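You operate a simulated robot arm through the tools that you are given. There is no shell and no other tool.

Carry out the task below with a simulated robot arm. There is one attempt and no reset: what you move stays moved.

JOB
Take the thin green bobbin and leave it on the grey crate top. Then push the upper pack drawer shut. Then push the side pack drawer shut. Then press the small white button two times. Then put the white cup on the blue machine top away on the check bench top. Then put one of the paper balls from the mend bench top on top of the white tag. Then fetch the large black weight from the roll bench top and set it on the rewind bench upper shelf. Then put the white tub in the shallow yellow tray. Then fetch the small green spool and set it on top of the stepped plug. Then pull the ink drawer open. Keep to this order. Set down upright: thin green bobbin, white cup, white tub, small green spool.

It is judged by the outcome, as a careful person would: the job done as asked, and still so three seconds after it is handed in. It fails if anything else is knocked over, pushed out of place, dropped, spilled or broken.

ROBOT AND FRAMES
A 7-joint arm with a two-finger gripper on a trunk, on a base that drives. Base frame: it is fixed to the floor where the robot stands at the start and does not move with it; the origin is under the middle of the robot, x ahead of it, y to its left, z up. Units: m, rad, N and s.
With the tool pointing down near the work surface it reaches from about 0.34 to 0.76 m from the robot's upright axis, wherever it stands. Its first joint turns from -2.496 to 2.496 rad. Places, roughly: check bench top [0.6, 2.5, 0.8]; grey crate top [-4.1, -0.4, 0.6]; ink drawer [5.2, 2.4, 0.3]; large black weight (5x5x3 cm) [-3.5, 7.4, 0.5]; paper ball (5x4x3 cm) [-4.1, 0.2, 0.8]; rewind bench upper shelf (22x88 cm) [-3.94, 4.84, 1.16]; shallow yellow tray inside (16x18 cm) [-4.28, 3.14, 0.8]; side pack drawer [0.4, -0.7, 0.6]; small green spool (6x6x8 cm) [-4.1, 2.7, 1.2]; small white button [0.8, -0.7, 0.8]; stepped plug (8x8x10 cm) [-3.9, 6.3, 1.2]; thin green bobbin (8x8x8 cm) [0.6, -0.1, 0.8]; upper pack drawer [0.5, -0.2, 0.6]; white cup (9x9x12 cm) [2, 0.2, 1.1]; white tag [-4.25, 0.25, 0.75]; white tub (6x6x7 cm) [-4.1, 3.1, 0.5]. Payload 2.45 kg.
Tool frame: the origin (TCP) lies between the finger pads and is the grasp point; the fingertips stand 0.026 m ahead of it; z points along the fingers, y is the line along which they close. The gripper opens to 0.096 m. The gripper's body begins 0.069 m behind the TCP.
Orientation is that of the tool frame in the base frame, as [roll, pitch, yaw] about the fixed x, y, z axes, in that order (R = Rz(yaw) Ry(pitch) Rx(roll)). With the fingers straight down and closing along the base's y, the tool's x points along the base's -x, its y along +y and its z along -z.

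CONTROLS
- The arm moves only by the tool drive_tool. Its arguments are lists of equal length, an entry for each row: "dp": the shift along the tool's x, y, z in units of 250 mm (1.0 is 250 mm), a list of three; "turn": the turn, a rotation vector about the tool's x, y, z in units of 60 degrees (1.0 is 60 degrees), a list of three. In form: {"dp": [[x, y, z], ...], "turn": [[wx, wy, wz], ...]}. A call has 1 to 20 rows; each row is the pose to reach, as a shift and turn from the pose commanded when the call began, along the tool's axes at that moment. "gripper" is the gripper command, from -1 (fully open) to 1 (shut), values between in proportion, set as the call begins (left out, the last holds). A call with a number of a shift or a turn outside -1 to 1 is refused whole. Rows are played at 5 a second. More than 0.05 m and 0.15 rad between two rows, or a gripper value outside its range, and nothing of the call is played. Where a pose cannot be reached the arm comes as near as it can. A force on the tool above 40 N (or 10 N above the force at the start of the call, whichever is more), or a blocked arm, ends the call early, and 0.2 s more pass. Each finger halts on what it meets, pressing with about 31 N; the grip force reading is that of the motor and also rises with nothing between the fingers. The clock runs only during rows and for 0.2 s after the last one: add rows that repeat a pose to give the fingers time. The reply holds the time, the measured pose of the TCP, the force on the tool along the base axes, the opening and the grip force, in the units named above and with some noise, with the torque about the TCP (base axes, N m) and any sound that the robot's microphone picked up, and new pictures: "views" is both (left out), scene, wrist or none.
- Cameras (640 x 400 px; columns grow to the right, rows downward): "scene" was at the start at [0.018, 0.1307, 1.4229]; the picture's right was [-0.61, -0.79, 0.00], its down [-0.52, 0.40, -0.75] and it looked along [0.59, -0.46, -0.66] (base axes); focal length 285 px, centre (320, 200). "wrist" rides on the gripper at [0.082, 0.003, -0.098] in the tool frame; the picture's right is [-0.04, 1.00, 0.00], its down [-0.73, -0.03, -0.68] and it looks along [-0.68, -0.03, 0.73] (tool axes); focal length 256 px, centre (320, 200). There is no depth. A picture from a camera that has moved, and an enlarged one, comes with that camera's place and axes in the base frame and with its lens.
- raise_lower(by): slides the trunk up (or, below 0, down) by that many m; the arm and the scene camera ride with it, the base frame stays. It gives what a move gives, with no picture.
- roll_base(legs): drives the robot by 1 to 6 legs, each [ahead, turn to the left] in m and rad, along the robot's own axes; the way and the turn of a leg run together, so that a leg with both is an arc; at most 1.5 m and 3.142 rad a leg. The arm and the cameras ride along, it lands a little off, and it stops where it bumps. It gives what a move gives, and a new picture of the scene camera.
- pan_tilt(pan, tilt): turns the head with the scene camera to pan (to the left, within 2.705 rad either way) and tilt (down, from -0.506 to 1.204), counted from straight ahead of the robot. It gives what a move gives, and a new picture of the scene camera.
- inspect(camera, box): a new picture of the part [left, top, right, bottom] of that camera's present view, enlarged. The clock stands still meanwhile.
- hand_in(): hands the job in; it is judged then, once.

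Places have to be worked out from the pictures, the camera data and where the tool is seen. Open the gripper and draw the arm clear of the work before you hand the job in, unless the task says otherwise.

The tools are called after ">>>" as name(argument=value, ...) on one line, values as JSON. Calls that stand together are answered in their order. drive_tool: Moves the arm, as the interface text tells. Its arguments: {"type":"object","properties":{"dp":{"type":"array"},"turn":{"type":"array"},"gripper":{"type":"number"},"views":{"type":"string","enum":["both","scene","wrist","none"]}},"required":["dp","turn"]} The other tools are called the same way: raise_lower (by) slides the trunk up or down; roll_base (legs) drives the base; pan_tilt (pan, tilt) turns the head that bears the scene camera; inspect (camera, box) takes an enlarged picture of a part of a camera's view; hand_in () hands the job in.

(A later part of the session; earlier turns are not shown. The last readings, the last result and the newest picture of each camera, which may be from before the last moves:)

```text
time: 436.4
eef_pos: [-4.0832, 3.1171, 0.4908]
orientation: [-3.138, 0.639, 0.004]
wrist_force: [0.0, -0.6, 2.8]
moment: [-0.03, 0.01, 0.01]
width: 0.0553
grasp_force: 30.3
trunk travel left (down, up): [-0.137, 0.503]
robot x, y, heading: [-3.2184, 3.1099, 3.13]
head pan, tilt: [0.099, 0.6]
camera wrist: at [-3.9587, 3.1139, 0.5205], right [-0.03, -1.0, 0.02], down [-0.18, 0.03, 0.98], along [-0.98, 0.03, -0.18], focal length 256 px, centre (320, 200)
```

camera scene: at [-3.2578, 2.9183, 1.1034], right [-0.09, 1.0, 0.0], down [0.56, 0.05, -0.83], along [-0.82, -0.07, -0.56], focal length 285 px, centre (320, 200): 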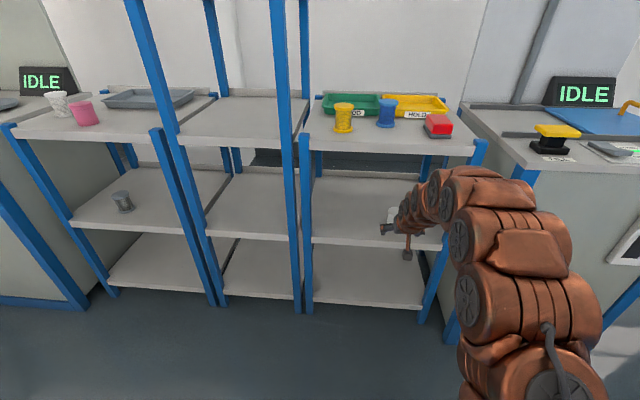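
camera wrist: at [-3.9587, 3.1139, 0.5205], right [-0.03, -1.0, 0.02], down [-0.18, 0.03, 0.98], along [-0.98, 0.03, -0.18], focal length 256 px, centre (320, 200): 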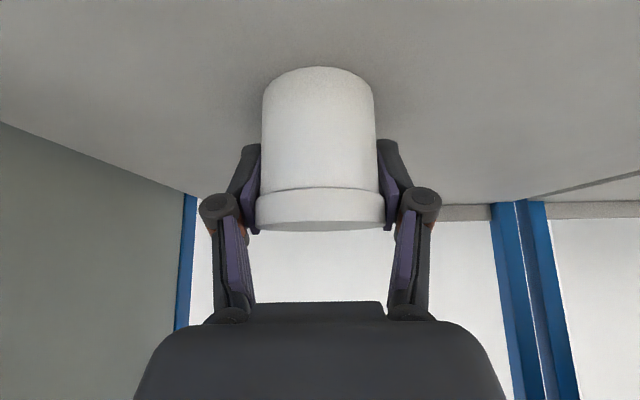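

Gripped at 0.055 m. I lift 4 cm, then roll the base straight back out of the rack.

>>> drive_tool(dp=[[-0.02, 0, -0.028], [-0.05, 0, -0.07], [-0.095, 0, -0.128], [-0.095, 0, -0.128]], turn=[[0, 0, 0], [0, 0, 0], [0, 0, 0], [0, 0, 0]], views="wrist")

>>> roll_base(legs=[[-0.35, 0]])

```text
time: 437.4
eef_pos: [-4.0835, 3.1165, 0.5296]
orientation: [-3.137, 0.639, 0.002]
wrist_force: [-0.4, 0.6, -1.0]
moment: [-0.02, 0.01, -0.02]
width: 0.0551
grasp_force: 30.8
trunk travel left (down, up): [-0.137, 0.503]
robot x, y, heading: [-3.2151, 3.1072, 3.129]
head pan, tilt: [0.099, 0.6]
camera wrist: at [-3.9589, 3.1142, 0.5608], right [-0.03, -1.0, 0.02], down [-0.18, 0.03, 0.98], along [-0.98, 0.03, -0.19], focal length 256 px, centre (320, 200)
```

wrist: 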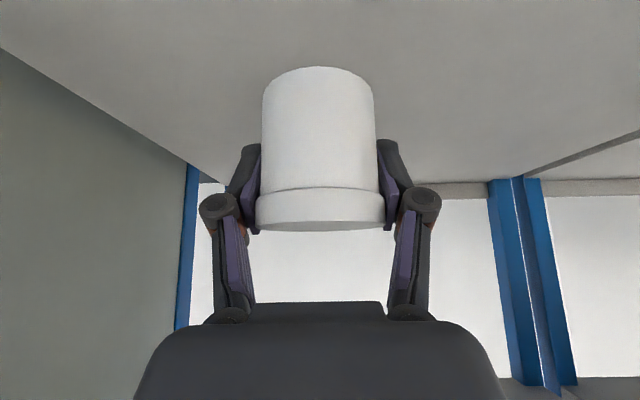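

```text
time: 439.6
eef_pos: [-3.7362, 3.1135, 0.5301]
orientation: [-3.136, 0.638, 0.001]
wrist_force: [-0.1, 0.0, -1.3]
moment: [0.0, 0.0, -0.01]
width: 0.0551
grasp_force: 31.0
trunk travel left (down, up): [-0.137, 0.503]
robot x, y, heading: [-2.8709, 3.1017, 3.127]
head pan, tilt: [0.099, 0.6]
camera scene: at [-2.9109, 2.9142, 1.1034], right [-0.09, 1.0, 0.0], down [0.56, 0.05, -0.82], along [-0.82, -0.07, -0.57], focal length 285 px, centre (320, 200)
```

scene: 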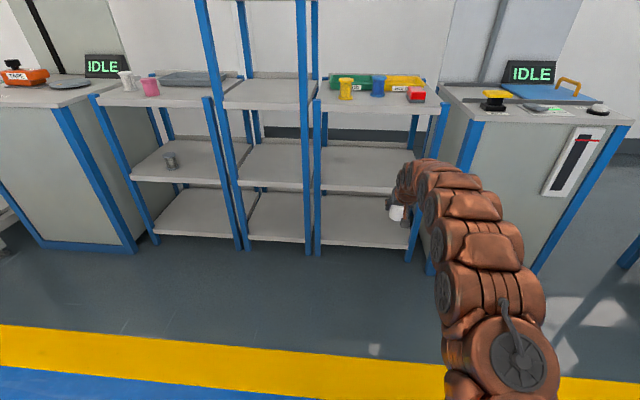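

The tub is out. I raise the trunk 0.4 m and look at the yellow tray from above.

>>> raise_lower(by=0.4)

>>> drive_tool(dp=[[-0.06, 0, -0.08], [-0.12, 0, -0.16], [-0.18, 0, -0.24], [-0.24, 0, -0.32], [-0.24, 0, -0.32]], turn=[[0, 0, 0], [0, 0, 0], [0, 0, 0], [0, 0, 0], [0, 0, 0]], views="none")

>>> roll_base(legs=[[0.3, 0]])

>>> pan_tilt(pan=-0.05, tilt=0.6)

>>> inspect(camera="scene", box=[220, 100, 480, 260])

>>> inspect(camera="wrist", box=[0, 0, 640, 400])

```text
time: 443.4
eef_pos: [-3.7362, 3.1139, 0.9295]
orientation: [-3.135, 0.639, 0.002]
wrist_force: [0.1, -0.5, -1.2]
moment: [0.0, 0.02, 0.01]
width: 0.0549
grasp_force: 30.8
trunk travel left (down, up): [-0.537, 0.103]
robot x, y, heading: [-2.8727, 3.1041, 3.13]
head pan, tilt: [0.099, 0.6]
```

```text
time: 444.6
eef_pos: [-3.7376, 3.1146, 1.0319]
orientation: [-3.136, 0.639, 0.001]
wrist_force: [0.3, 0.7, -0.9]
moment: [0.05, 0.0, 0.01]
width: 0.0551
grasp_force: 31.3
trunk travel left (down, up): [-0.537, 0.103]
robot x, y, heading: [-2.8727, 3.1037, 3.129]
head pan, tilt: [0.099, 0.6]
```

```text
time: 446.7
eef_pos: [-4.0436, 3.1243, 1.0317]
orientation: [-3.137, 0.638, -0.006]
wrist_force: [-0.5, 0.0, -0.4]
moment: [0.0, 0.0, -0.01]
width: 0.0554
grasp_force: 30.8
trunk travel left (down, up): [-0.537, 0.103]
robot x, y, heading: [-3.1794, 3.1081, 3.121]
head pan, tilt: [0.099, 0.6]
camera scene: at [-3.2185, 2.9194, 1.5034], right [-0.08, 1.0, 0.0], down [0.56, 0.05, -0.83], along [-0.82, -0.07, -0.56], focal length 285 px, centre (320, 200)
```

scene: 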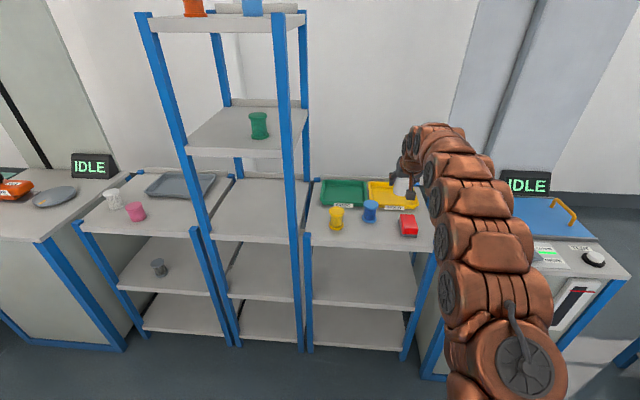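

```text
time: 447.4
eef_pos: [-4.0423, 3.1253, 1.0319]
orientation: [-3.136, 0.639, -0.004]
wrist_force: [0.1, -0.7, -0.9]
moment: [0.01, 0.01, 0.04]
width: 0.055
grasp_force: 30.2
trunk travel left (down, up): [-0.537, 0.103]
robot x, y, heading: [-3.1799, 3.1095, 3.122]
head pan, tilt: [-0.051, 0.6]
camera scene: at [-3.2186, 2.9326, 1.5034], right [0.07, 1.0, 0.0], down [0.56, -0.04, -0.83], along [-0.82, 0.06, -0.56], focal length 285 px, centre (320, 200)
```

scene: 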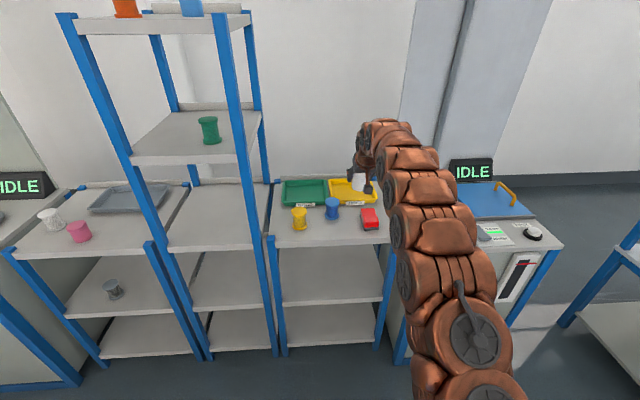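

```text
2.46 times, centred on (350, 180) of scene
camera zoom: at [-3.2186, 2.9326, 1.5034], right [0.07, 1.0, 0.0], down [0.56, -0.04, -0.83], along [-0.82, 0.06, -0.56], focal length 701 px, centre (246, 249)
```

zoom: 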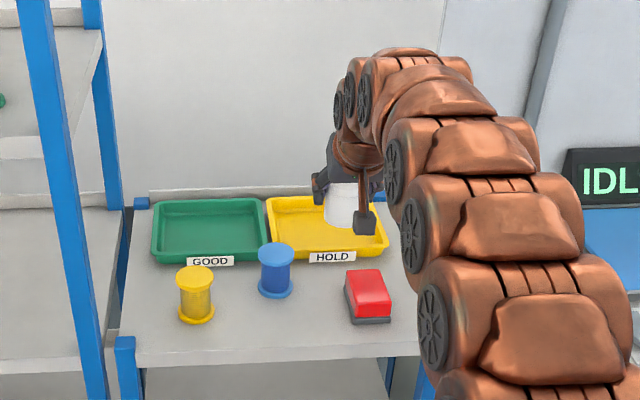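

```text
1.00 times, centred on (320, 200) of wrist (not enlarged: the box is as wide or as high as the picture)
camera zoom: at [-3.9192, 3.1206, 1.0618], right [-0.04, -1.0, 0.02], down [-0.18, 0.03, 0.98], along [-0.98, 0.04, -0.19], focal length 256 px, centre (320, 200)
```

zoom: 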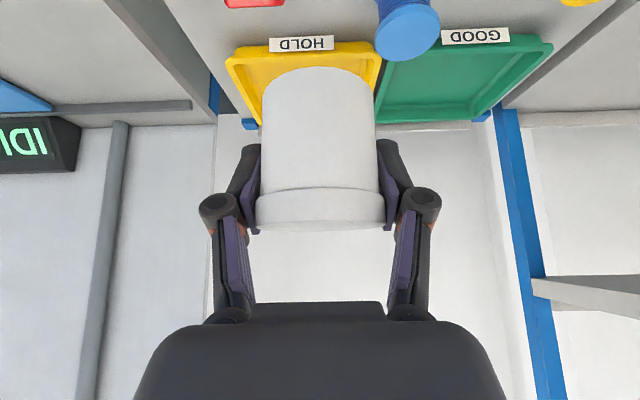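

Tray rim spans about x -4.37…-4.19, y 3.05…3.25, centre (-4.28, 3.145). I pull the arm in 12 cm, roll 0.32 m closer, and re-check.

>>> drive_tool(dp=[[0.1, -0.02, -0.07], [0.2, -0.04, -0.145], [0.3, -0.06, -0.22], [0.385, -0.06, -0.286], [0.385, -0.06, -0.286]], turn=[[0, 0, 0], [0, 0, 0], [0, 0, 0], [0, 0, 0], [0, 0, 0]], views="none")

>>> roll_base(legs=[[0.32, 0.015]])

>>> inspect(camera="wrist", box=[0, 0, 640, 400])

```text
time: 448.6
eef_pos: [-3.9244, 3.1394, 1.0331]
orientation: [-3.136, 0.638, -0.004]
wrist_force: [-0.1, -0.1, -0.7]
moment: [-0.01, 0.01, -0.01]
width: 0.0554
grasp_force: 31.0
trunk travel left (down, up): [-0.537, 0.103]
robot x, y, heading: [-3.1734, 3.1082, 3.128]
head pan, tilt: [-0.051, 0.6]
```

```text
time: 450.8
eef_pos: [-4.2479, 3.1346, 1.034]
orientation: [-3.136, 0.637, 0.005]
wrist_force: [0.1, 0.0, -0.3]
moment: [0.0, 0.03, -0.01]
width: 0.0553
grasp_force: 31.3
trunk travel left (down, up): [-0.537, 0.103]
robot x, y, heading: [-3.5075, 3.1145, 3.13]
head pan, tilt: [-0.051, 0.6]
camera scene: at [-3.5415, 2.9368, 1.5034], right [0.06, 1.0, 0.0], down [0.56, -0.03, -0.83], along [-0.82, 0.05, -0.56], focal length 285 px, centre (320, 200)
```

scene: 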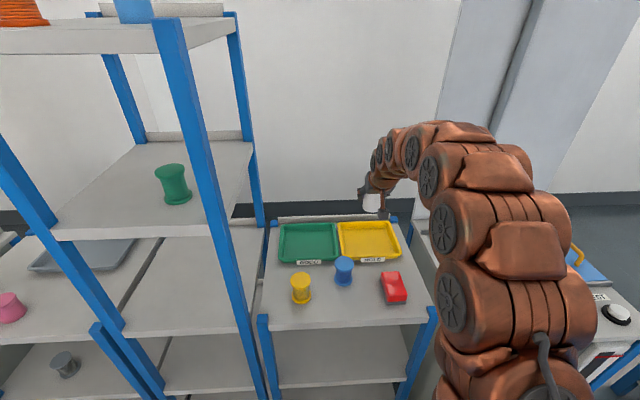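

```text
1.00 times, centred on (320, 200) of wrist (not enlarged: the box is as wide or as high as the picture)
camera zoom: at [-4.1242, 3.133, 1.063], right [-0.03, -1.0, 0.02], down [-0.18, 0.02, 0.98], along [-0.98, 0.03, -0.18], focal length 256 px, centre (320, 200)
```

zoom: 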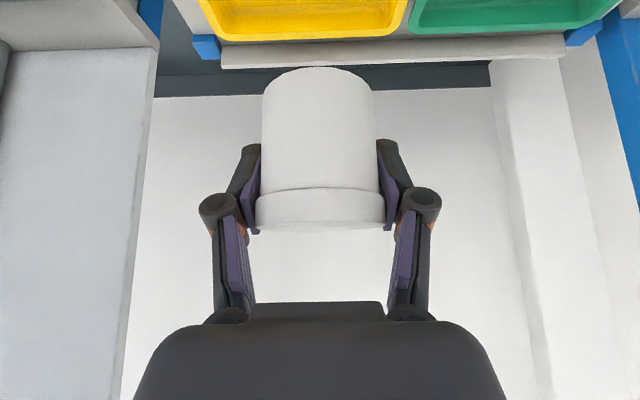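

Tray centre confirmed at about (-4.277, 3.152). I move over it and lower to just above the rim.

>>> drive_tool(dp=[[-0.064, -0.027, 0.047], [-0.128, -0.054, 0.095], [-0.04, -0.054, 0.21], [0.05, -0.054, 0.33], [0.12, -0.054, 0.43], [0.19, -0.054, 0.526], [0.19, -0.054, 0.526]], turn=[[0, 0, 0], [0, 0, 0], [0, 0, 0], [0, 0, 0], [0, 0, 0], [0, 0, 0], [0, 0, 0]], views="both")

>>> inspect(camera="scene", box=[260, 180, 440, 310])

```text
time: 452.4
eef_pos: [-4.2914, 3.1474, 0.9011]
orientation: [-3.135, 0.64, 0.006]
wrist_force: [0.0, 0.3, -2.1]
moment: [0.02, -0.02, -0.03]
width: 0.0549
grasp_force: 30.9
trunk travel left (down, up): [-0.537, 0.103]
robot x, y, heading: [-3.5021, 3.1169, 3.138]
head pan, tilt: [-0.051, 0.6]
camera scene: at [-3.5416, 2.9368, 1.5034], right [0.06, 1.0, 0.0], down [0.56, -0.03, -0.83], along [-0.82, 0.05, -0.56], focal length 285 px, centre (320, 200)
camera wrist: at [-4.1663, 3.1455, 0.9301], right [-0.03, -1.0, 0.02], down [-0.18, 0.02, 0.98], along [-0.98, 0.03, -0.18], focal length 256 px, centre (320, 200)
```

scene: 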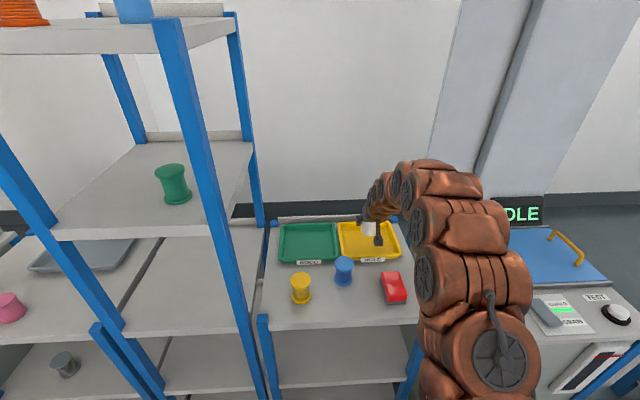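
wrist: 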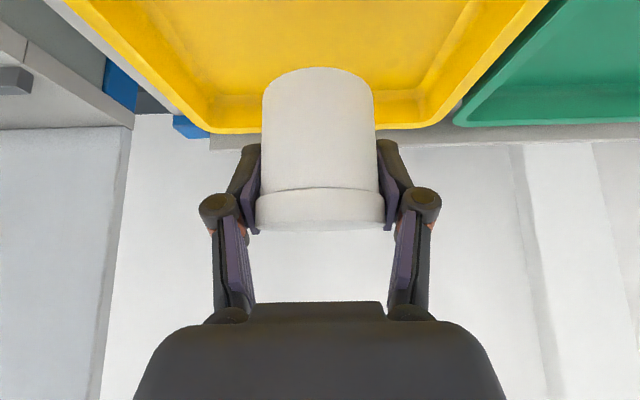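

```text
3.08 times, centred on (350, 245) of scene
camera zoom: at [-3.5416, 2.9368, 1.5034], right [0.06, 1.0, 0.0], down [0.56, -0.03, -0.83], along [-0.82, 0.05, -0.56], focal length 876 px, centre (228, 62)
```

zoom: 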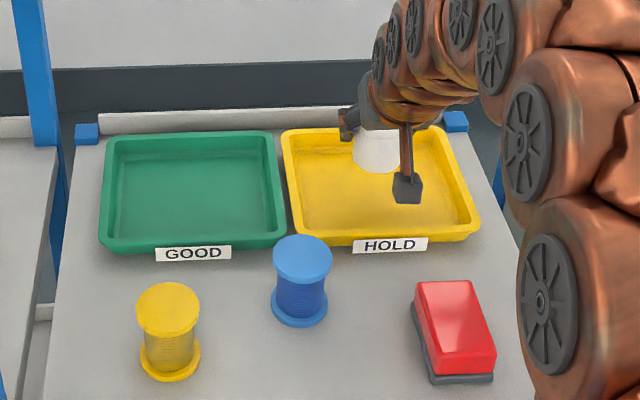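

Aligned with the tray's middle. I lower 4.5 cm, then feel for the tray floor.

>>> drive_tool(dp=[[0.03, 0, 0.042], [0.06, 0, 0.083], [0.09, 0, 0.125], [0.107, 0, 0.145], [0.107, 0, 0.145]], turn=[[0, 0, 0], [0, 0, 0], [0, 0, 0], [0, 0, 0], [0, 0, 0]], views="wrist")

>>> inspect(camera="scene", box=[310, 190, 430, 290])

```text
time: 453.6
eef_pos: [-4.2896, 3.1489, 0.8558]
orientation: [-3.136, 0.638, 0.004]
wrist_force: [0.4, -0.3, -0.8]
moment: [0.01, -0.04, -0.01]
width: 0.0548
grasp_force: 30.9
trunk travel left (down, up): [-0.537, 0.103]
robot x, y, heading: [-3.5037, 3.1138, 3.131]
head pan, tilt: [-0.051, 0.6]
camera wrist: at [-4.1648, 3.147, 0.8836], right [-0.03, -1.0, 0.02], down [-0.18, 0.02, 0.98], along [-0.98, 0.03, -0.18], focal length 256 px, centre (320, 200)
```

wrist: 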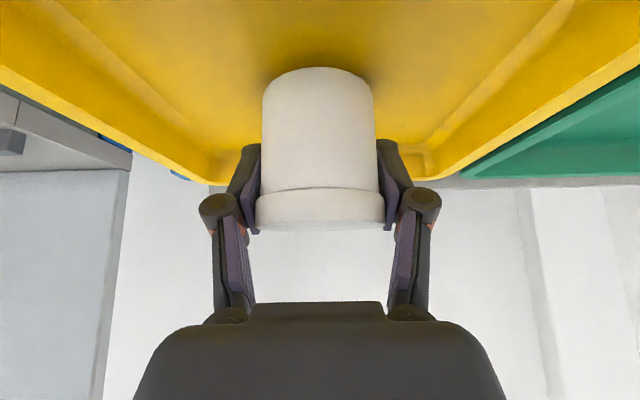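

```text
4.00 times, centred on (370, 240) of scene
camera zoom: at [-3.5416, 2.9368, 1.5034], right [0.06, 1.0, 0.0], down [0.56, -0.03, -0.83], along [-0.82, 0.05, -0.56], focal length 1139 px, centre (120, 40)
```

zoom: 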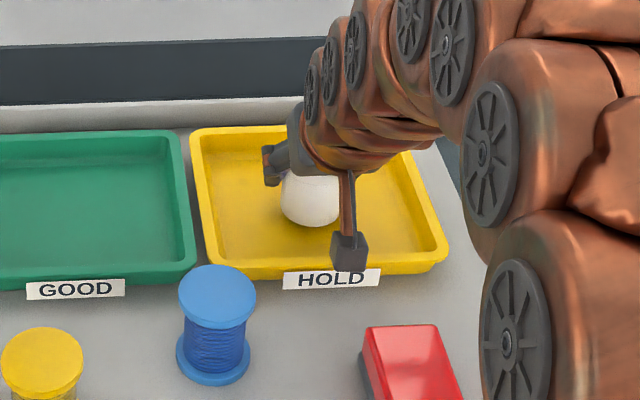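

Nearly down. Small steps until contact.

>>> drive_tool(dp=[[0.0073, 0, 0.0096], [0.0146, 0, 0.0192], [0.0195, 0, 0.0256]], turn=[[0, 0, 0], [0, 0, 0], [0, 0, 0]], views="none")

```text
time: 454.4
eef_pos: [-4.2884, 3.1503, 0.8474]
orientation: [-3.136, 0.637, 0.005]
wrist_force: [0.0, 0.0, -0.2]
moment: [-0.02, -0.01, 0.01]
width: 0.0551
grasp_force: 30.5
trunk travel left (down, up): [-0.537, 0.103]
robot x, y, heading: [-3.5017, 3.1125, 3.131]
head pan, tilt: [-0.051, 0.6]
```

>>> drive_tool(dp=[[0.006, 0, 0.008], [0.012, 0, 0.016]], turn=[[0, 0, 0], [0, 0, 0]], views="none")

```text
time: 455.0
eef_pos: [-4.2895, 3.1495, 0.8438]
orientation: [-3.135, 0.646, 0.006]
wrist_force: [-5.5, 1.0, 20.6]
moment: [-0.01, -0.13, 0.06]
width: 0.0565
grasp_force: 30.9
trunk travel left (down, up): [-0.537, 0.103]
robot x, y, heading: [-3.5029, 3.1127, 3.134]
head pan, tilt: [-0.051, 0.6]
```

Contact with the tray floor. I ease up slightly and release.

>>> drive_tool(dp=[[-0.004, 0, -0.006], [-0.004, 0, -0.006]], turn=[[0, 0, 0], [0, 0, 0]], views="none")

>>> drive_tool(dp=[[0, 0, 0], [0, 0, 0], [0, 0, 0], [0, 0, 0]], turn=[[0, 0, 0], [0, 0, 0], [0, 0, 0], [0, 0, 0]], gripper=-0.65, views="wrist")

```text
time: 455.6
eef_pos: [-4.2897, 3.1489, 0.8438]
orientation: [-3.136, 0.641, 0.006]
wrist_force: [-5.9, 2.0, 18.4]
moment: [0.01, 0.15, -0.01]
width: 0.0565
grasp_force: 30.6
trunk travel left (down, up): [-0.537, 0.103]
robot x, y, heading: [-3.5046, 3.1134, 3.128]
head pan, tilt: [-0.051, 0.6]
```

```text
time: 456.6
eef_pos: [-4.2896, 3.1496, 0.8444]
orientation: [-3.138, 0.639, 0.005]
wrist_force: [0.5, -0.4, -0.8]
moment: [0.03, -0.01, -0.01]
width: 0.0791
grasp_force: 0.0
trunk travel left (down, up): [-0.537, 0.103]
robot x, y, heading: [-3.5075, 3.1138, 3.129]
head pan, tilt: [-0.051, 0.6]
camera wrist: at [-4.1646, 3.1473, 0.8728], right [-0.03, -1.0, 0.02], down [-0.18, 0.02, 0.98], along [-0.98, 0.03, -0.19], focal length 256 px, centre (320, 200)
```

wrist: 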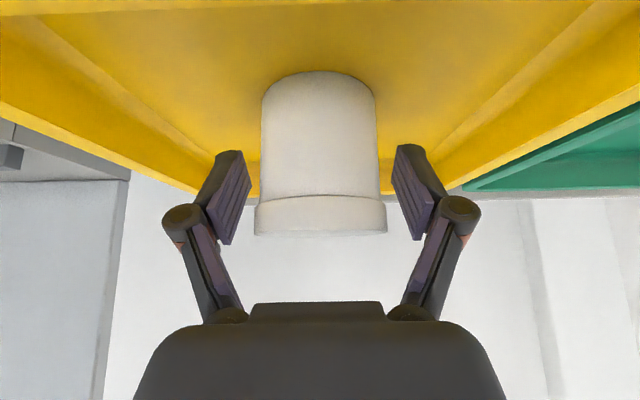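

Released; the tub stands upright. I withdraw along the finger direction and check.

>>> drive_tool(dp=[[0, 0, -0.06], [0, 0, -0.16], [0, 0, -0.28], [0, 0, -0.42], [0, 0, -0.56], [0, 0, -0.56]], turn=[[0, 0, 0], [0, 0, 0], [0, 0, 0], [0, 0, 0], [0, 0, 0], [0, 0, 0]], views="wrist")

>>> inspect(camera="scene", box=[260, 180, 440, 310])

```text
time: 458.0
eef_pos: [-4.2041, 3.15, 0.9542]
orientation: [-3.136, 0.64, 0.006]
wrist_force: [-0.2, 0.7, 0.7]
moment: [0.01, 0.02, -0.04]
width: 0.0791
grasp_force: 0.0
trunk travel left (down, up): [-0.537, 0.103]
robot x, y, heading: [-3.5023, 3.1126, 3.131]
head pan, tilt: [-0.051, 0.6]
camera wrist: at [-4.0804, 3.1481, 0.9848], right [-0.03, -1.0, 0.02], down [-0.18, 0.02, 0.98], along [-0.98, 0.03, -0.18], focal length 256 px, centre (320, 200)
```

wrist: 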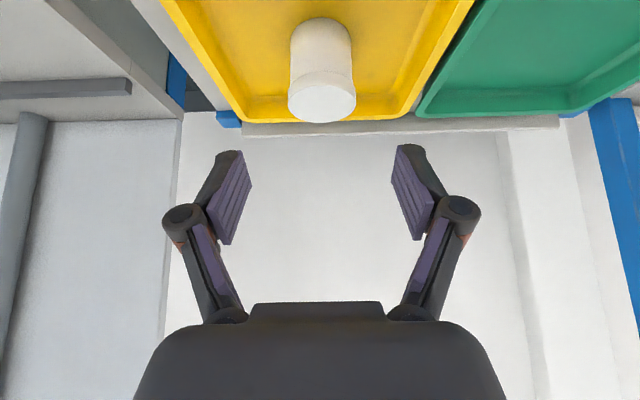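

```text
3.08 times, centred on (350, 245) of scene
camera zoom: at [-3.5415, 2.9368, 1.5034], right [0.06, 1.0, 0.0], down [0.56, -0.03, -0.83], along [-0.82, 0.05, -0.56], focal length 876 px, centre (228, 62)
```

zoom: 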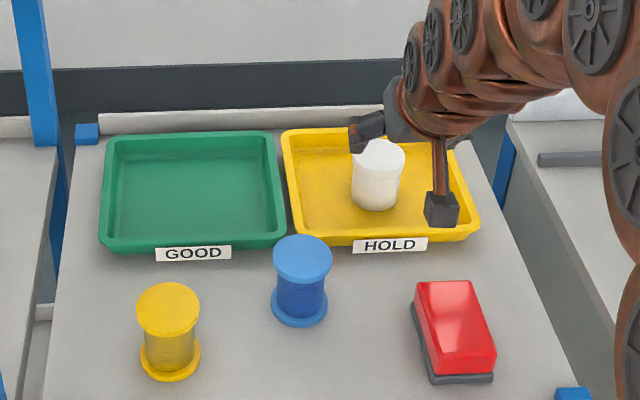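

The tub stands upright in the yellow tray. Next the small green spool on the tall rack: I back out, shift to y≈2.7, tilt the tool to about 50° and raise the trunk.

>>> roll_base(legs=[[-0.9, 0], [0, 0.7], [0.64, 0], [0, -0.69]])

>>> raise_lower(by=0.1)

>>> drive_tool(dp=[[0, 0, 0], [0, 0, 0], [0, 0, 0]], turn=[[0, -0.11, 0], [0, -0.22, 0], [0, -0.22, 0]], gripper=-1, views="wrist")

>>> pan_tilt(pan=-0.05, tilt=0.4)

>>> inspect(camera="scene", box=[200, 60, 440, 240])

```text
time: 469.7
eef_pos: [-3.809, 2.711, 0.9549]
orientation: [-3.136, 0.639, 0.018]
wrist_force: [-0.1, -0.5, 0.0]
moment: [-0.01, -0.02, 0.06]
width: 0.0791
grasp_force: 0.1
trunk travel left (down, up): [-0.537, 0.103]
robot x, y, heading: [-3.1096, 2.683, -3.136]
head pan, tilt: [-0.051, 0.6]
camera scene: at [-3.1434, 2.5067, 1.5034], right [0.05, 1.0, 0.0], down [0.56, -0.03, -0.83], along [-0.82, 0.04, -0.56], focal length 285 px, centre (320, 200)
```

scene: 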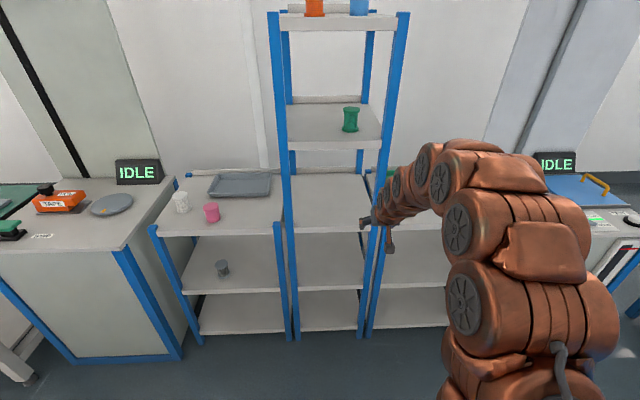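

```text
time: 471.0
eef_pos: [-3.8088, 2.7116, 1.0564]
orientation: [-3.137, 0.638, 0.017]
wrist_force: [0.8, 0.3, 0.4]
moment: [0.02, 0.0, 0.01]
width: 0.0793
grasp_force: 0.0
trunk travel left (down, up): [-0.637, 0.003]
robot x, y, heading: [-3.109, 2.6842, -3.133]
head pan, tilt: [-0.051, 0.6]
```

```text
time: 471.8
eef_pos: [-3.8103, 2.7125, 1.0547]
orientation: [-3.135, 0.871, 0.021]
wrist_force: [-0.6, -0.1, -1.1]
moment: [0.01, 0.0, 0.02]
width: 0.0959
grasp_force: 0.0
trunk travel left (down, up): [-0.637, 0.003]
robot x, y, heading: [-3.108, 2.6822, -3.138]
head pan, tilt: [-0.051, 0.6]
camera wrist: at [-3.6816, 2.7106, 1.0554], right [-0.01, -1.0, 0.03], down [0.05, 0.03, 1.0], along [-1.0, 0.01, 0.05], focal length 256 px, centre (320, 200)
```

wrist: 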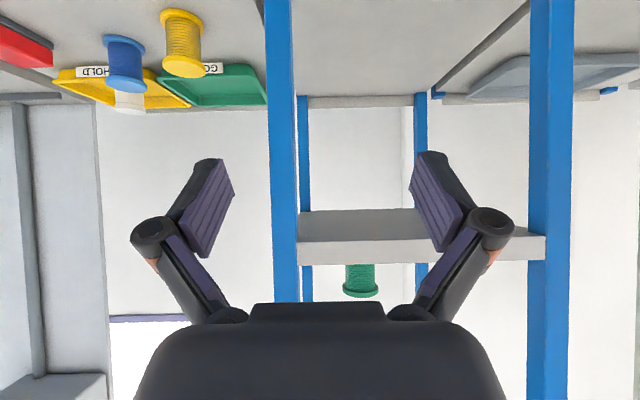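

```text
time: 472.5
eef_pos: [-3.8097, 2.7105, 1.0551]
orientation: [-3.134, 0.868, 0.022]
wrist_force: [-0.3, -0.4, -0.4]
moment: [0.0, 0.01, 0.01]
width: 0.0962
grasp_force: 0.0
trunk travel left (down, up): [-0.637, 0.003]
robot x, y, heading: [-3.1099, 2.683, -3.129]
head pan, tilt: [-0.051, 0.4]
camera scene: at [-3.1476, 2.5069, 1.6216], right [0.05, 1.0, 0.0], down [0.39, -0.02, -0.92], along [-0.92, 0.04, -0.39], focal length 285 px, centre (320, 200)
```

scene: 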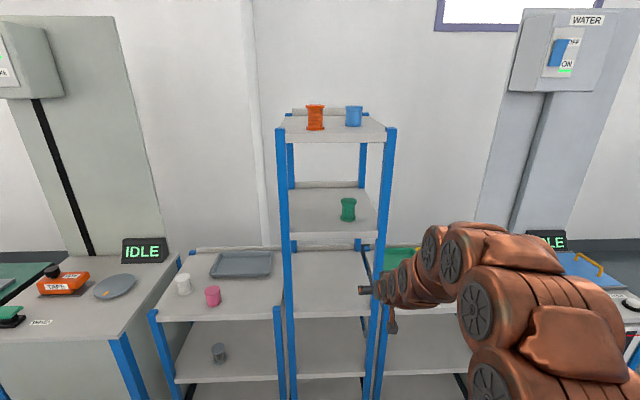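

```text
2.22 times, centred on (320, 150) of scene
camera zoom: at [-3.1476, 2.5069, 1.6216], right [0.05, 1.0, 0.0], down [0.39, -0.02, -0.92], along [-0.92, 0.04, -0.39], focal length 633 px, centre (320, 311)
```

zoom: 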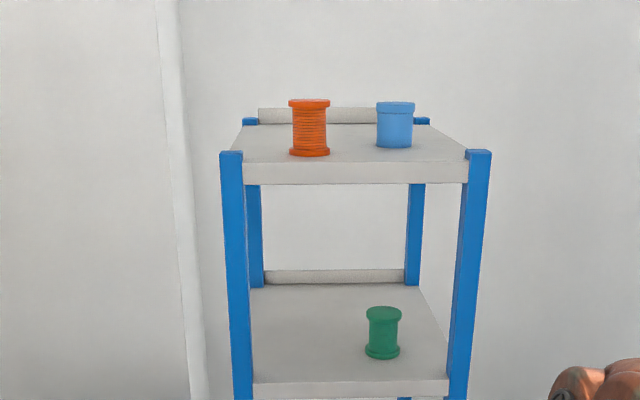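

Triangulated: green spool centre at about (-4.09, 2.652, 1.185), flanges ≈5.8 cm, shelf z≈1.145, right post at y≥2.755. I raise and retract the tool, centre it in y, and roll in.

>>> drive_tool(dp=[[-0.02, 0.048, -0.143], [-0.04, 0.097, -0.286], [-0.06, 0.145, -0.43], [-0.08, 0.194, -0.573], [-0.102, 0.242, -0.716], [-0.102, 0.242, -0.716]], turn=[[0, 0, 0], [0, 0, 0], [0, 0, 0], [0, 0, 0], [0, 0, 0], [0, 0, 0]], gripper=-0.75, views="none")

>>> roll_base(legs=[[0.24, 0]])

>>> inspect(camera="wrist", box=[0, 0, 640, 400])

```text
time: 473.9
eef_pos: [-3.6884, 2.6511, 1.1917]
orientation: [-3.136, 0.868, 0.022]
wrist_force: [0.3, 0.5, 0.0]
moment: [-0.01, 0.02, 0.0]
width: 0.0839
grasp_force: 0.2
trunk travel left (down, up): [-0.637, 0.003]
robot x, y, heading: [-3.1106, 2.6831, -3.134]
head pan, tilt: [-0.051, 0.4]
```

```text
time: 475.7
eef_pos: [-3.9228, 2.6505, 1.1916]
orientation: [-3.135, 0.868, 0.02]
wrist_force: [0.4, 0.5, 0.4]
moment: [-0.03, 0.02, -0.02]
width: 0.084
grasp_force: 0.0
trunk travel left (down, up): [-0.637, 0.003]
robot x, y, heading: [-3.3417, 2.6818, -3.135]
head pan, tilt: [-0.051, 0.4]
camera scene: at [-3.3828, 2.5056, 1.6216], right [0.05, 1.0, 0.0], down [0.39, -0.02, -0.92], along [-0.92, 0.04, -0.39], focal length 285 px, centre (320, 200)
```

scene: 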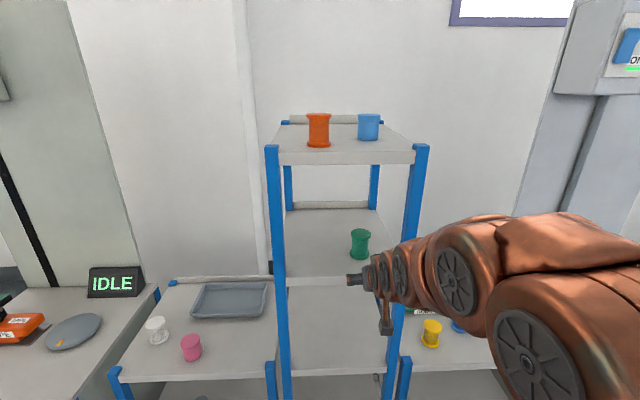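

```text
1.00 times, centred on (320, 200) of wrist (not enlarged: the box is as wide or as high as the picture)
camera zoom: at [-3.7947, 2.6499, 1.1917], right [-0.01, -1.0, 0.03], down [0.05, 0.03, 1.0], along [-1.0, 0.01, 0.04], focal length 256 px, centre (320, 200)
```

zoom: 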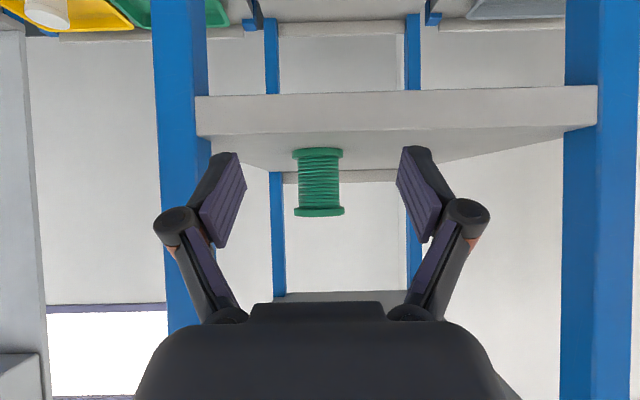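

The spool is straight ahead at (-4.085, 2.655, 1.183). I extend forward 16 cm so it sits between the pads.

>>> drive_tool(dp=[[-0.08, -0.006, 0.1], [-0.16, -0.012, 0.2], [-0.24, -0.016, 0.3], [-0.32, -0.016, 0.4], [-0.38, -0.016, 0.472], [-0.402, -0.016, 0.499], [-0.402, -0.016, 0.499]], turn=[[0, 0, 0], [0, 0, 0], [0, 0, 0], [0, 0, 0], [0, 0, 0], [0, 0, 0], [0, 0, 0]], views="both")

```text
time: 477.3
eef_pos: [-4.0835, 2.6527, 1.1866]
orientation: [-3.134, 0.868, 0.02]
wrist_force: [0.3, -0.4, 0.6]
moment: [-0.02, 0.03, -0.01]
width: 0.084
grasp_force: 0.1
trunk travel left (down, up): [-0.637, 0.003]
robot x, y, heading: [-3.34, 2.684, -3.136]
head pan, tilt: [-0.051, 0.4]
camera scene: at [-3.3831, 2.5056, 1.6216], right [0.05, 1.0, 0.0], down [0.39, -0.02, -0.92], along [-0.92, 0.04, -0.39], focal length 285 px, centre (320, 200)
camera wrist: at [-3.9555, 2.6512, 1.187], right [-0.01, -1.0, 0.03], down [0.04, 0.03, 1.0], along [-1.0, 0.01, 0.04], focal length 256 px, centre (320, 200)
```

scene: 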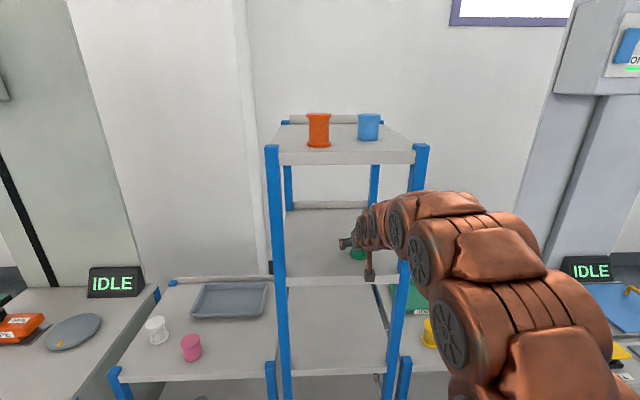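
wrist: 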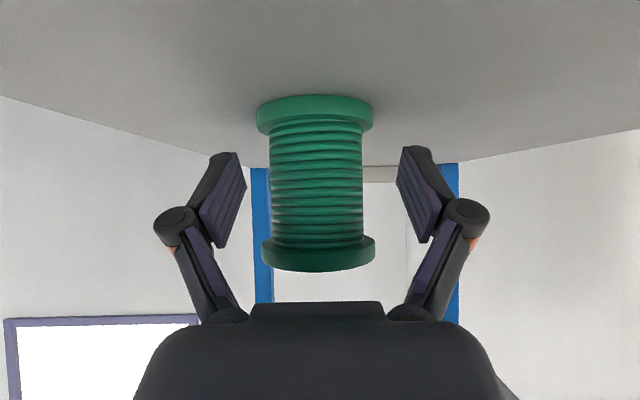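

The spool is centred between the pads, between its flanges. I close.

>>> drive_tool(dp=[[0, 0, 0], [0, 0, 0], [0, 0, 0], [0, 0, 0], [0, 0, 0]], turn=[[0, 0, 0], [0, 0, 0], [0, 0, 0], [0, 0, 0], [0, 0, 0]], gripper=1, views="wrist")

```text
time: 478.5
eef_pos: [-4.084, 2.6522, 1.1862]
orientation: [-3.135, 0.869, 0.02]
wrist_force: [0.5, 0.0, 0.0]
moment: [-0.02, 0.01, 0.06]
width: 0.0452
grasp_force: 31.2
trunk travel left (down, up): [-0.637, 0.003]
robot x, y, heading: [-3.3423, 2.6827, -3.133]
head pan, tilt: [-0.051, 0.4]
camera wrist: at [-3.9552, 2.6512, 1.1871], right [-0.01, -1.0, 0.03], down [0.05, 0.03, 1.0], along [-1.0, 0.01, 0.04], focal length 256 px, centre (320, 200)
```

wrist: 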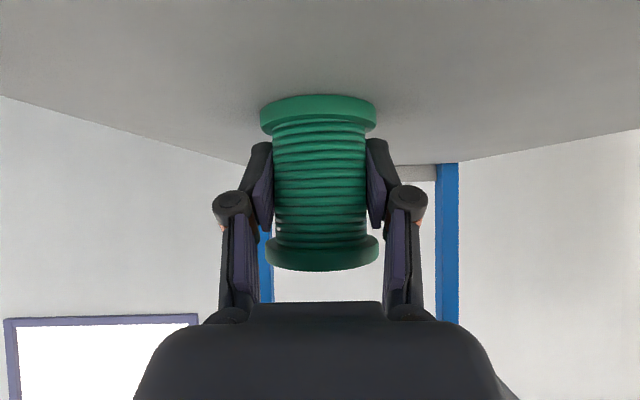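

Gripped on the core at 0.045 m. I lift 3 cm and roll straight back out.

>>> drive_tool(dp=[[-0.03, 0, -0.026], [-0.06, 0, -0.052], [-0.0916, 0, -0.078], [-0.0916, 0, -0.078]], turn=[[0, 0, 0], [0, 0, 0], [0, 0, 0], [0, 0, 0]], views="wrist")

>>> roll_base(legs=[[-0.72, 0]])

```text
time: 479.5
eef_pos: [-4.0836, 2.6525, 1.218]
orientation: [-3.136, 0.872, 0.021]
wrist_force: [-0.4, -0.2, 0.0]
moment: [0.02, -0.02, 0.0]
width: 0.0454
grasp_force: 30.7
trunk travel left (down, up): [-0.637, 0.003]
robot x, y, heading: [-3.3438, 2.6857, -3.138]
head pan, tilt: [-0.051, 0.4]
camera wrist: at [-3.9549, 2.6515, 1.2179], right [-0.01, -1.0, 0.03], down [0.04, 0.03, 1.0], along [-1.0, 0.01, 0.04], focal length 256 px, centre (320, 200)
```

wrist: 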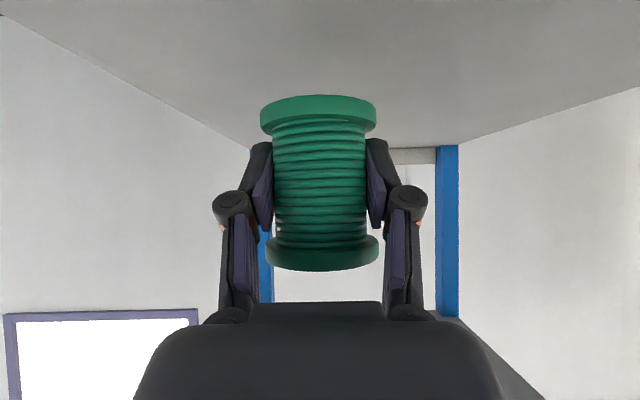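

```text
time: 483.4
eef_pos: [-3.3717, 2.6558, 1.2177]
orientation: [-3.136, 0.869, 0.023]
wrist_force: [0.4, 0.6, -0.7]
moment: [0.01, -0.03, -0.01]
width: 0.0451
grasp_force: 30.7
trunk travel left (down, up): [-0.637, 0.003]
robot x, y, heading: [-2.6318, 2.6864, -3.139]
head pan, tilt: [-0.051, 0.4]
camera scene: at [-2.6724, 2.5095, 1.6216], right [0.04, 1.0, 0.0], down [0.39, -0.02, -0.92], along [-0.92, 0.04, -0.39], focal length 285 px, centre (320, 200)
```

scene: 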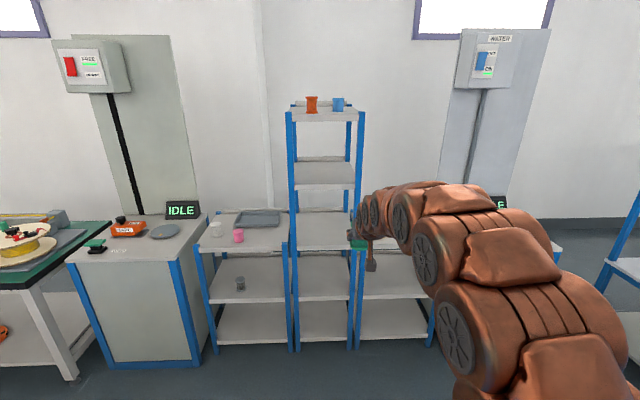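

The spool is out and held upright. I turn along the aisle and drive to the bench at y≈6.3 with the stepped plug.

>>> roll_base(legs=[[0, -1.57], [1.3, 0], [1.3, 0], [0.98, 0], [0, 1.57]])

>>> pan_tilt(pan=0.1, tilt=0.4)

>>> inspect(camera="scene", box=[180, 100, 480, 280])

```text
time: 508.4
eef_pos: [-3.3347, 6.2414, 1.2161]
orientation: [-3.136, 0.87, -0.001]
wrist_force: [-0.1, 0.3, -1.6]
moment: [-0.02, 0.02, 0.02]
width: 0.0453
grasp_force: 31.0
trunk travel left (down, up): [-0.637, 0.003]
robot x, y, heading: [-2.5973, 6.2536, 3.126]
head pan, tilt: [-0.051, 0.4]
camera scene: at [-2.6383, 6.0779, 1.6216], right [0.07, 1.0, 0.0], down [0.39, -0.03, -0.92], along [-0.92, 0.06, -0.39], focal length 285 px, centre (320, 200)
```

scene: 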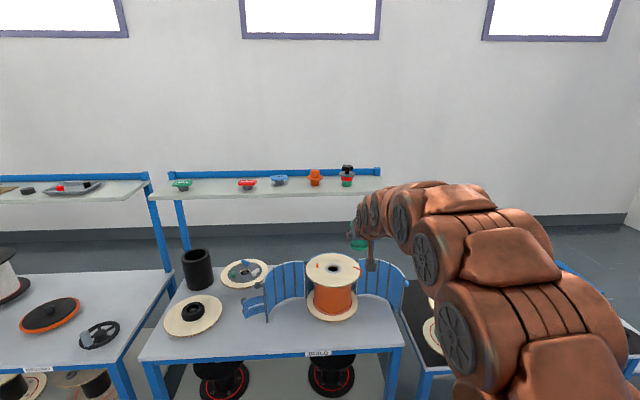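

```text
time: 509.1
eef_pos: [-3.3343, 6.2402, 1.2167]
orientation: [-3.135, 0.867, 0.0]
wrist_force: [-0.7, -0.2, -2.1]
moment: [-0.02, 0.02, -0.02]
width: 0.0454
grasp_force: 31.3
trunk travel left (down, up): [-0.637, 0.003]
robot x, y, heading: [-2.5922, 6.2562, 3.122]
head pan, tilt: [0.099, 0.4]
camera scene: at [-2.6382, 6.064, 1.6216], right [-0.08, 1.0, 0.0], down [0.39, 0.03, -0.92], along [-0.92, -0.07, -0.39], focal length 285 px, centre (320, 200)
```

scene: 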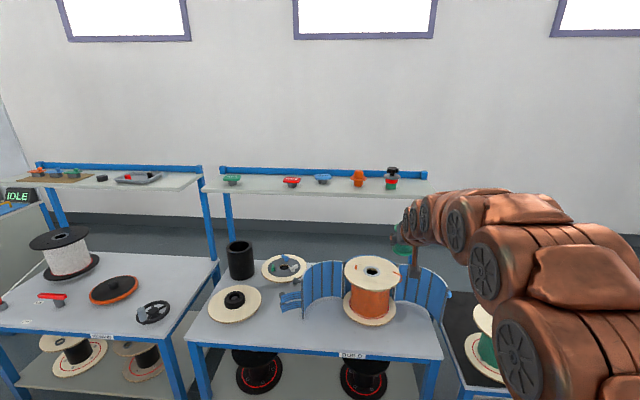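

```text
2.13 times, centred on (330, 190) of scene
camera zoom: at [-2.6382, 6.064, 1.6216], right [-0.08, 1.0, 0.0], down [0.39, 0.03, -0.92], along [-0.92, -0.07, -0.39], focal length 607 px, centre (299, 221)
```

zoom: 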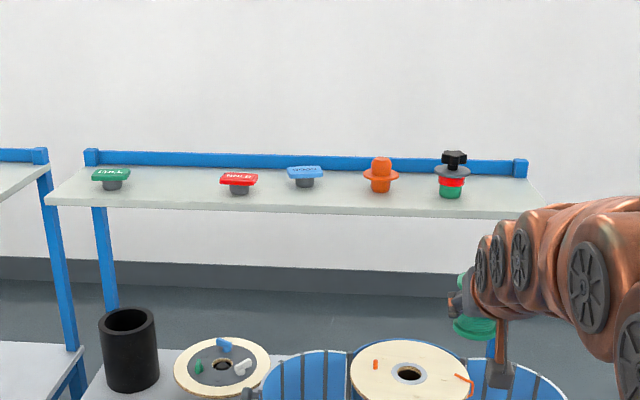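

The stack at about (-3.916, 6.298), 8 cm wide and ~10–11 cm tall, matches the stepped plug. I raise and retract the spool, then roll closer for a better look.

>>> drive_tool(dp=[[-0.01, -0.04, -0.137], [-0.015, -0.08, -0.274], [-0.02, -0.12, -0.41], [-0.026, -0.16, -0.547], [-0.033, -0.2, -0.684], [-0.039, -0.24, -0.82], [-0.039, -0.24, -0.82]], turn=[[0, 0, 0], [0, 0, 0], [0, 0, 0], [0, 0, 0], [0, 0, 0], [0, 0, 0], [0, 0, 0]], views="none")

>>> roll_base(legs=[[0.48, 0.02]])

>>> pan_tilt(pan=0.05, tilt=0.5)

>>> inspect(camera="scene", box=[280, 140, 440, 260])

>>> inspect(camera="wrist", box=[0, 0, 640, 400])

```text
time: 510.7
eef_pos: [-3.1834, 6.298, 1.3573]
orientation: [-3.135, 0.868, -0.001]
wrist_force: [0.8, -0.4, -0.2]
moment: [0.01, 0.0, -0.01]
width: 0.0456
grasp_force: 31.3
trunk travel left (down, up): [-0.637, 0.003]
robot x, y, heading: [-2.5932, 6.2528, 3.12]
head pan, tilt: [0.099, 0.4]
```

```text
time: 513.6
eef_pos: [-3.6785, 6.2912, 1.3576]
orientation: [-3.134, 0.869, 0.018]
wrist_force: [0.6, 0.4, -1.2]
moment: [-0.01, 0.02, -0.02]
width: 0.0452
grasp_force: 30.7
trunk travel left (down, up): [-0.637, 0.003]
robot x, y, heading: [-3.0915, 6.2599, -3.138]
head pan, tilt: [0.099, 0.4]
camera scene: at [-3.1276, 6.0673, 1.6216], right [-0.1, 0.99, 0.0], down [0.39, 0.04, -0.92], along [-0.92, -0.09, -0.39], focal length 285 px, centre (320, 200)
```

scene: 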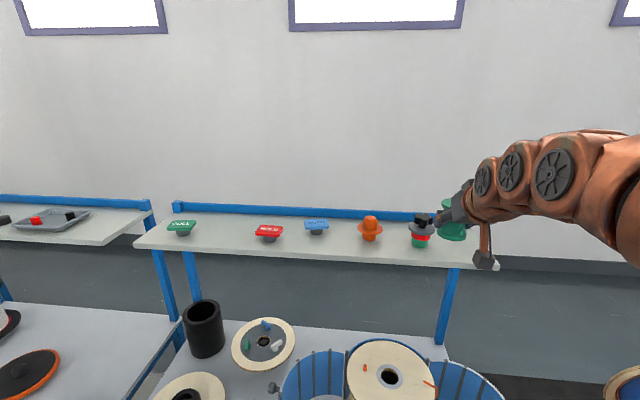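

```text
time: 514.3
eef_pos: [-3.6778, 6.2918, 1.3577]
orientation: [-3.132, 0.869, 0.018]
wrist_force: [0.0, -0.6, -1.1]
moment: [0.03, 0.01, -0.01]
width: 0.0455
grasp_force: 31.4
trunk travel left (down, up): [-0.637, 0.003]
robot x, y, heading: [-3.0867, 6.2569, -3.137]
head pan, tilt: [0.051, 0.499]
camera scene: at [-3.1265, 6.0719, 1.6125], right [-0.05, 1.0, 0.0], down [0.48, 0.03, -0.88], along [-0.88, -0.05, -0.48], focal length 285 px, centre (320, 200)
```

scene: 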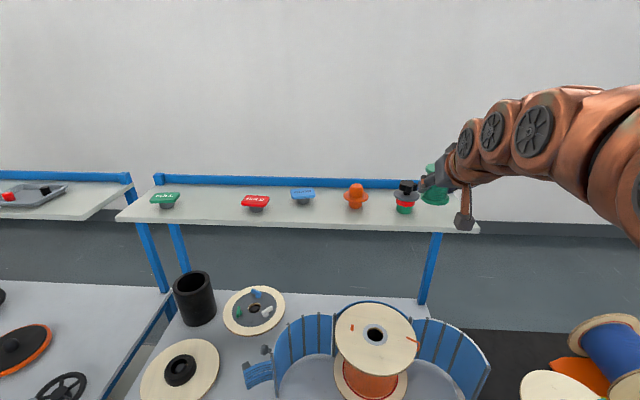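

```text
3.33 times, centred on (360, 200) of scene
camera zoom: at [-3.1265, 6.0719, 1.6125], right [-0.05, 1.0, 0.0], down [0.48, 0.03, -0.88], along [-0.88, -0.05, -0.48], focal length 949 px, centre (187, 200)
```

zoom: 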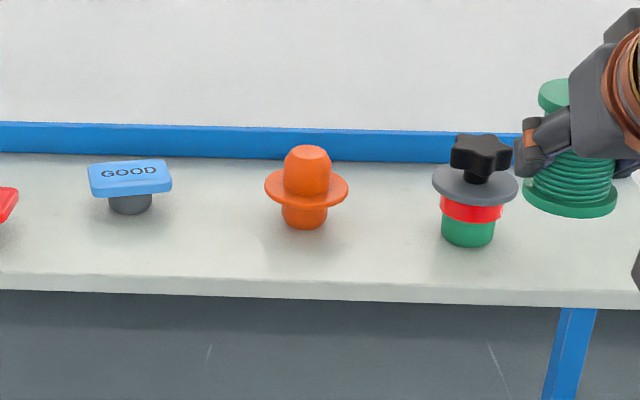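

```text
1.00 times, centred on (320, 200) of wrist (not enlarged: the box is as wide or as high as the picture)
camera zoom: at [-3.5494, 6.2898, 1.3578], right [-0.01, -1.0, 0.03], down [0.04, 0.03, 1.0], along [-1.0, 0.01, 0.04], focal length 256 px, centre (320, 200)
```

zoom: 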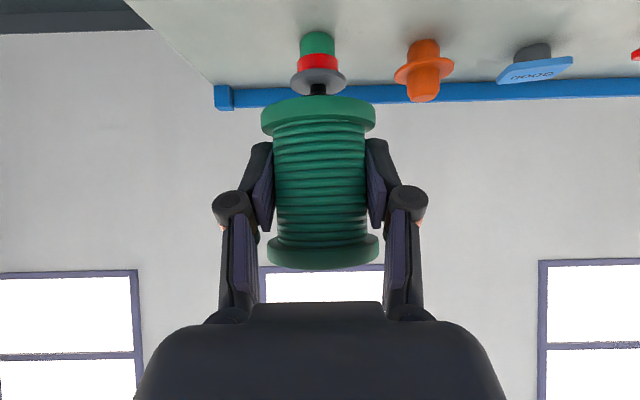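

The plug (green/red base, grey disc, black knob) stands at about (-3.907, 6.292) with its flat top at z≈1.248. I roll 6 cm closer for reach.

>>> roll_base(legs=[[0.06, 0]])

>>> inspect(camera="wrist", box=[160, 0, 480, 200])

>>> inspect(camera="scene", box=[360, 140, 480, 240])

```text
time: 515.2
eef_pos: [-3.7379, 6.2895, 1.3573]
orientation: [-3.133, 0.869, 0.019]
wrist_force: [0.5, -0.2, -1.1]
moment: [0.0, 0.04, -0.01]
width: 0.0455
grasp_force: 31.1
trunk travel left (down, up): [-0.637, 0.003]
robot x, y, heading: [-3.1468, 6.2575, -3.142]
head pan, tilt: [0.051, 0.499]
camera scene: at [-3.1867, 6.0718, 1.6125], right [-0.05, 1.0, 0.0], down [0.48, 0.03, -0.88], along [-0.88, -0.05, -0.48], focal length 285 px, centre (320, 200)
```

scene: 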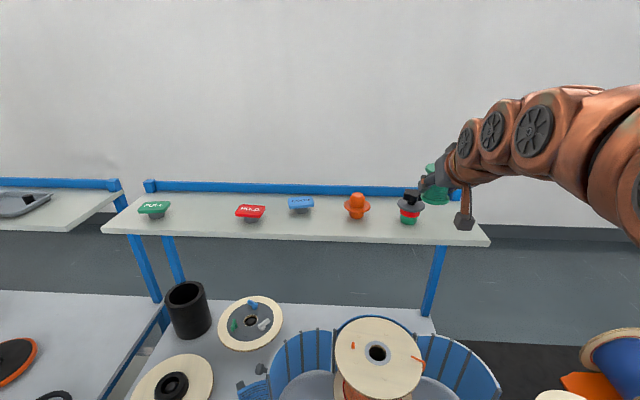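

```text
2.00 times, centred on (320, 100) of wrist
camera zoom: at [-3.6097, 6.2895, 1.3581], right [-0.01, -1.0, 0.03], down [0.05, 0.03, 1.0], along [-1.0, 0.01, 0.05], focal length 512 px, centre (320, 400)
```

zoom: 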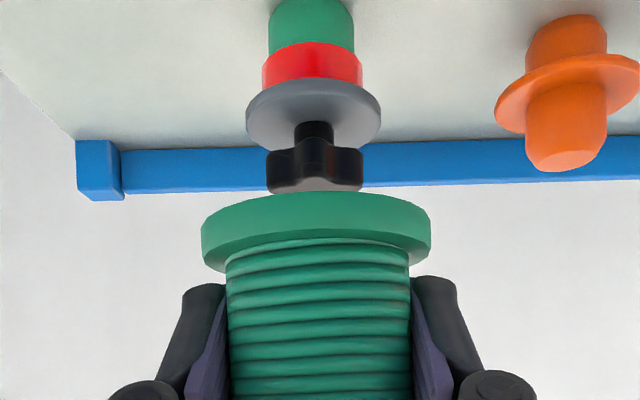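

```text
4.00 times, centred on (420, 190) of scene
camera zoom: at [-3.1867, 6.0718, 1.6125], right [-0.05, 1.0, 0.0], down [0.48, 0.03, -0.88], along [-0.88, -0.05, -0.48], focal length 1139 px, centre (-80, 240)
```

zoom: 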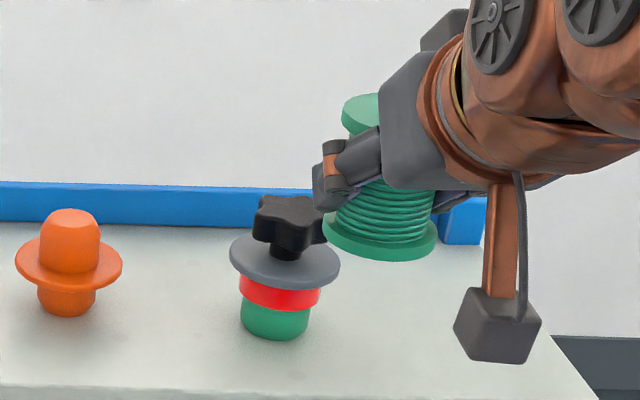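

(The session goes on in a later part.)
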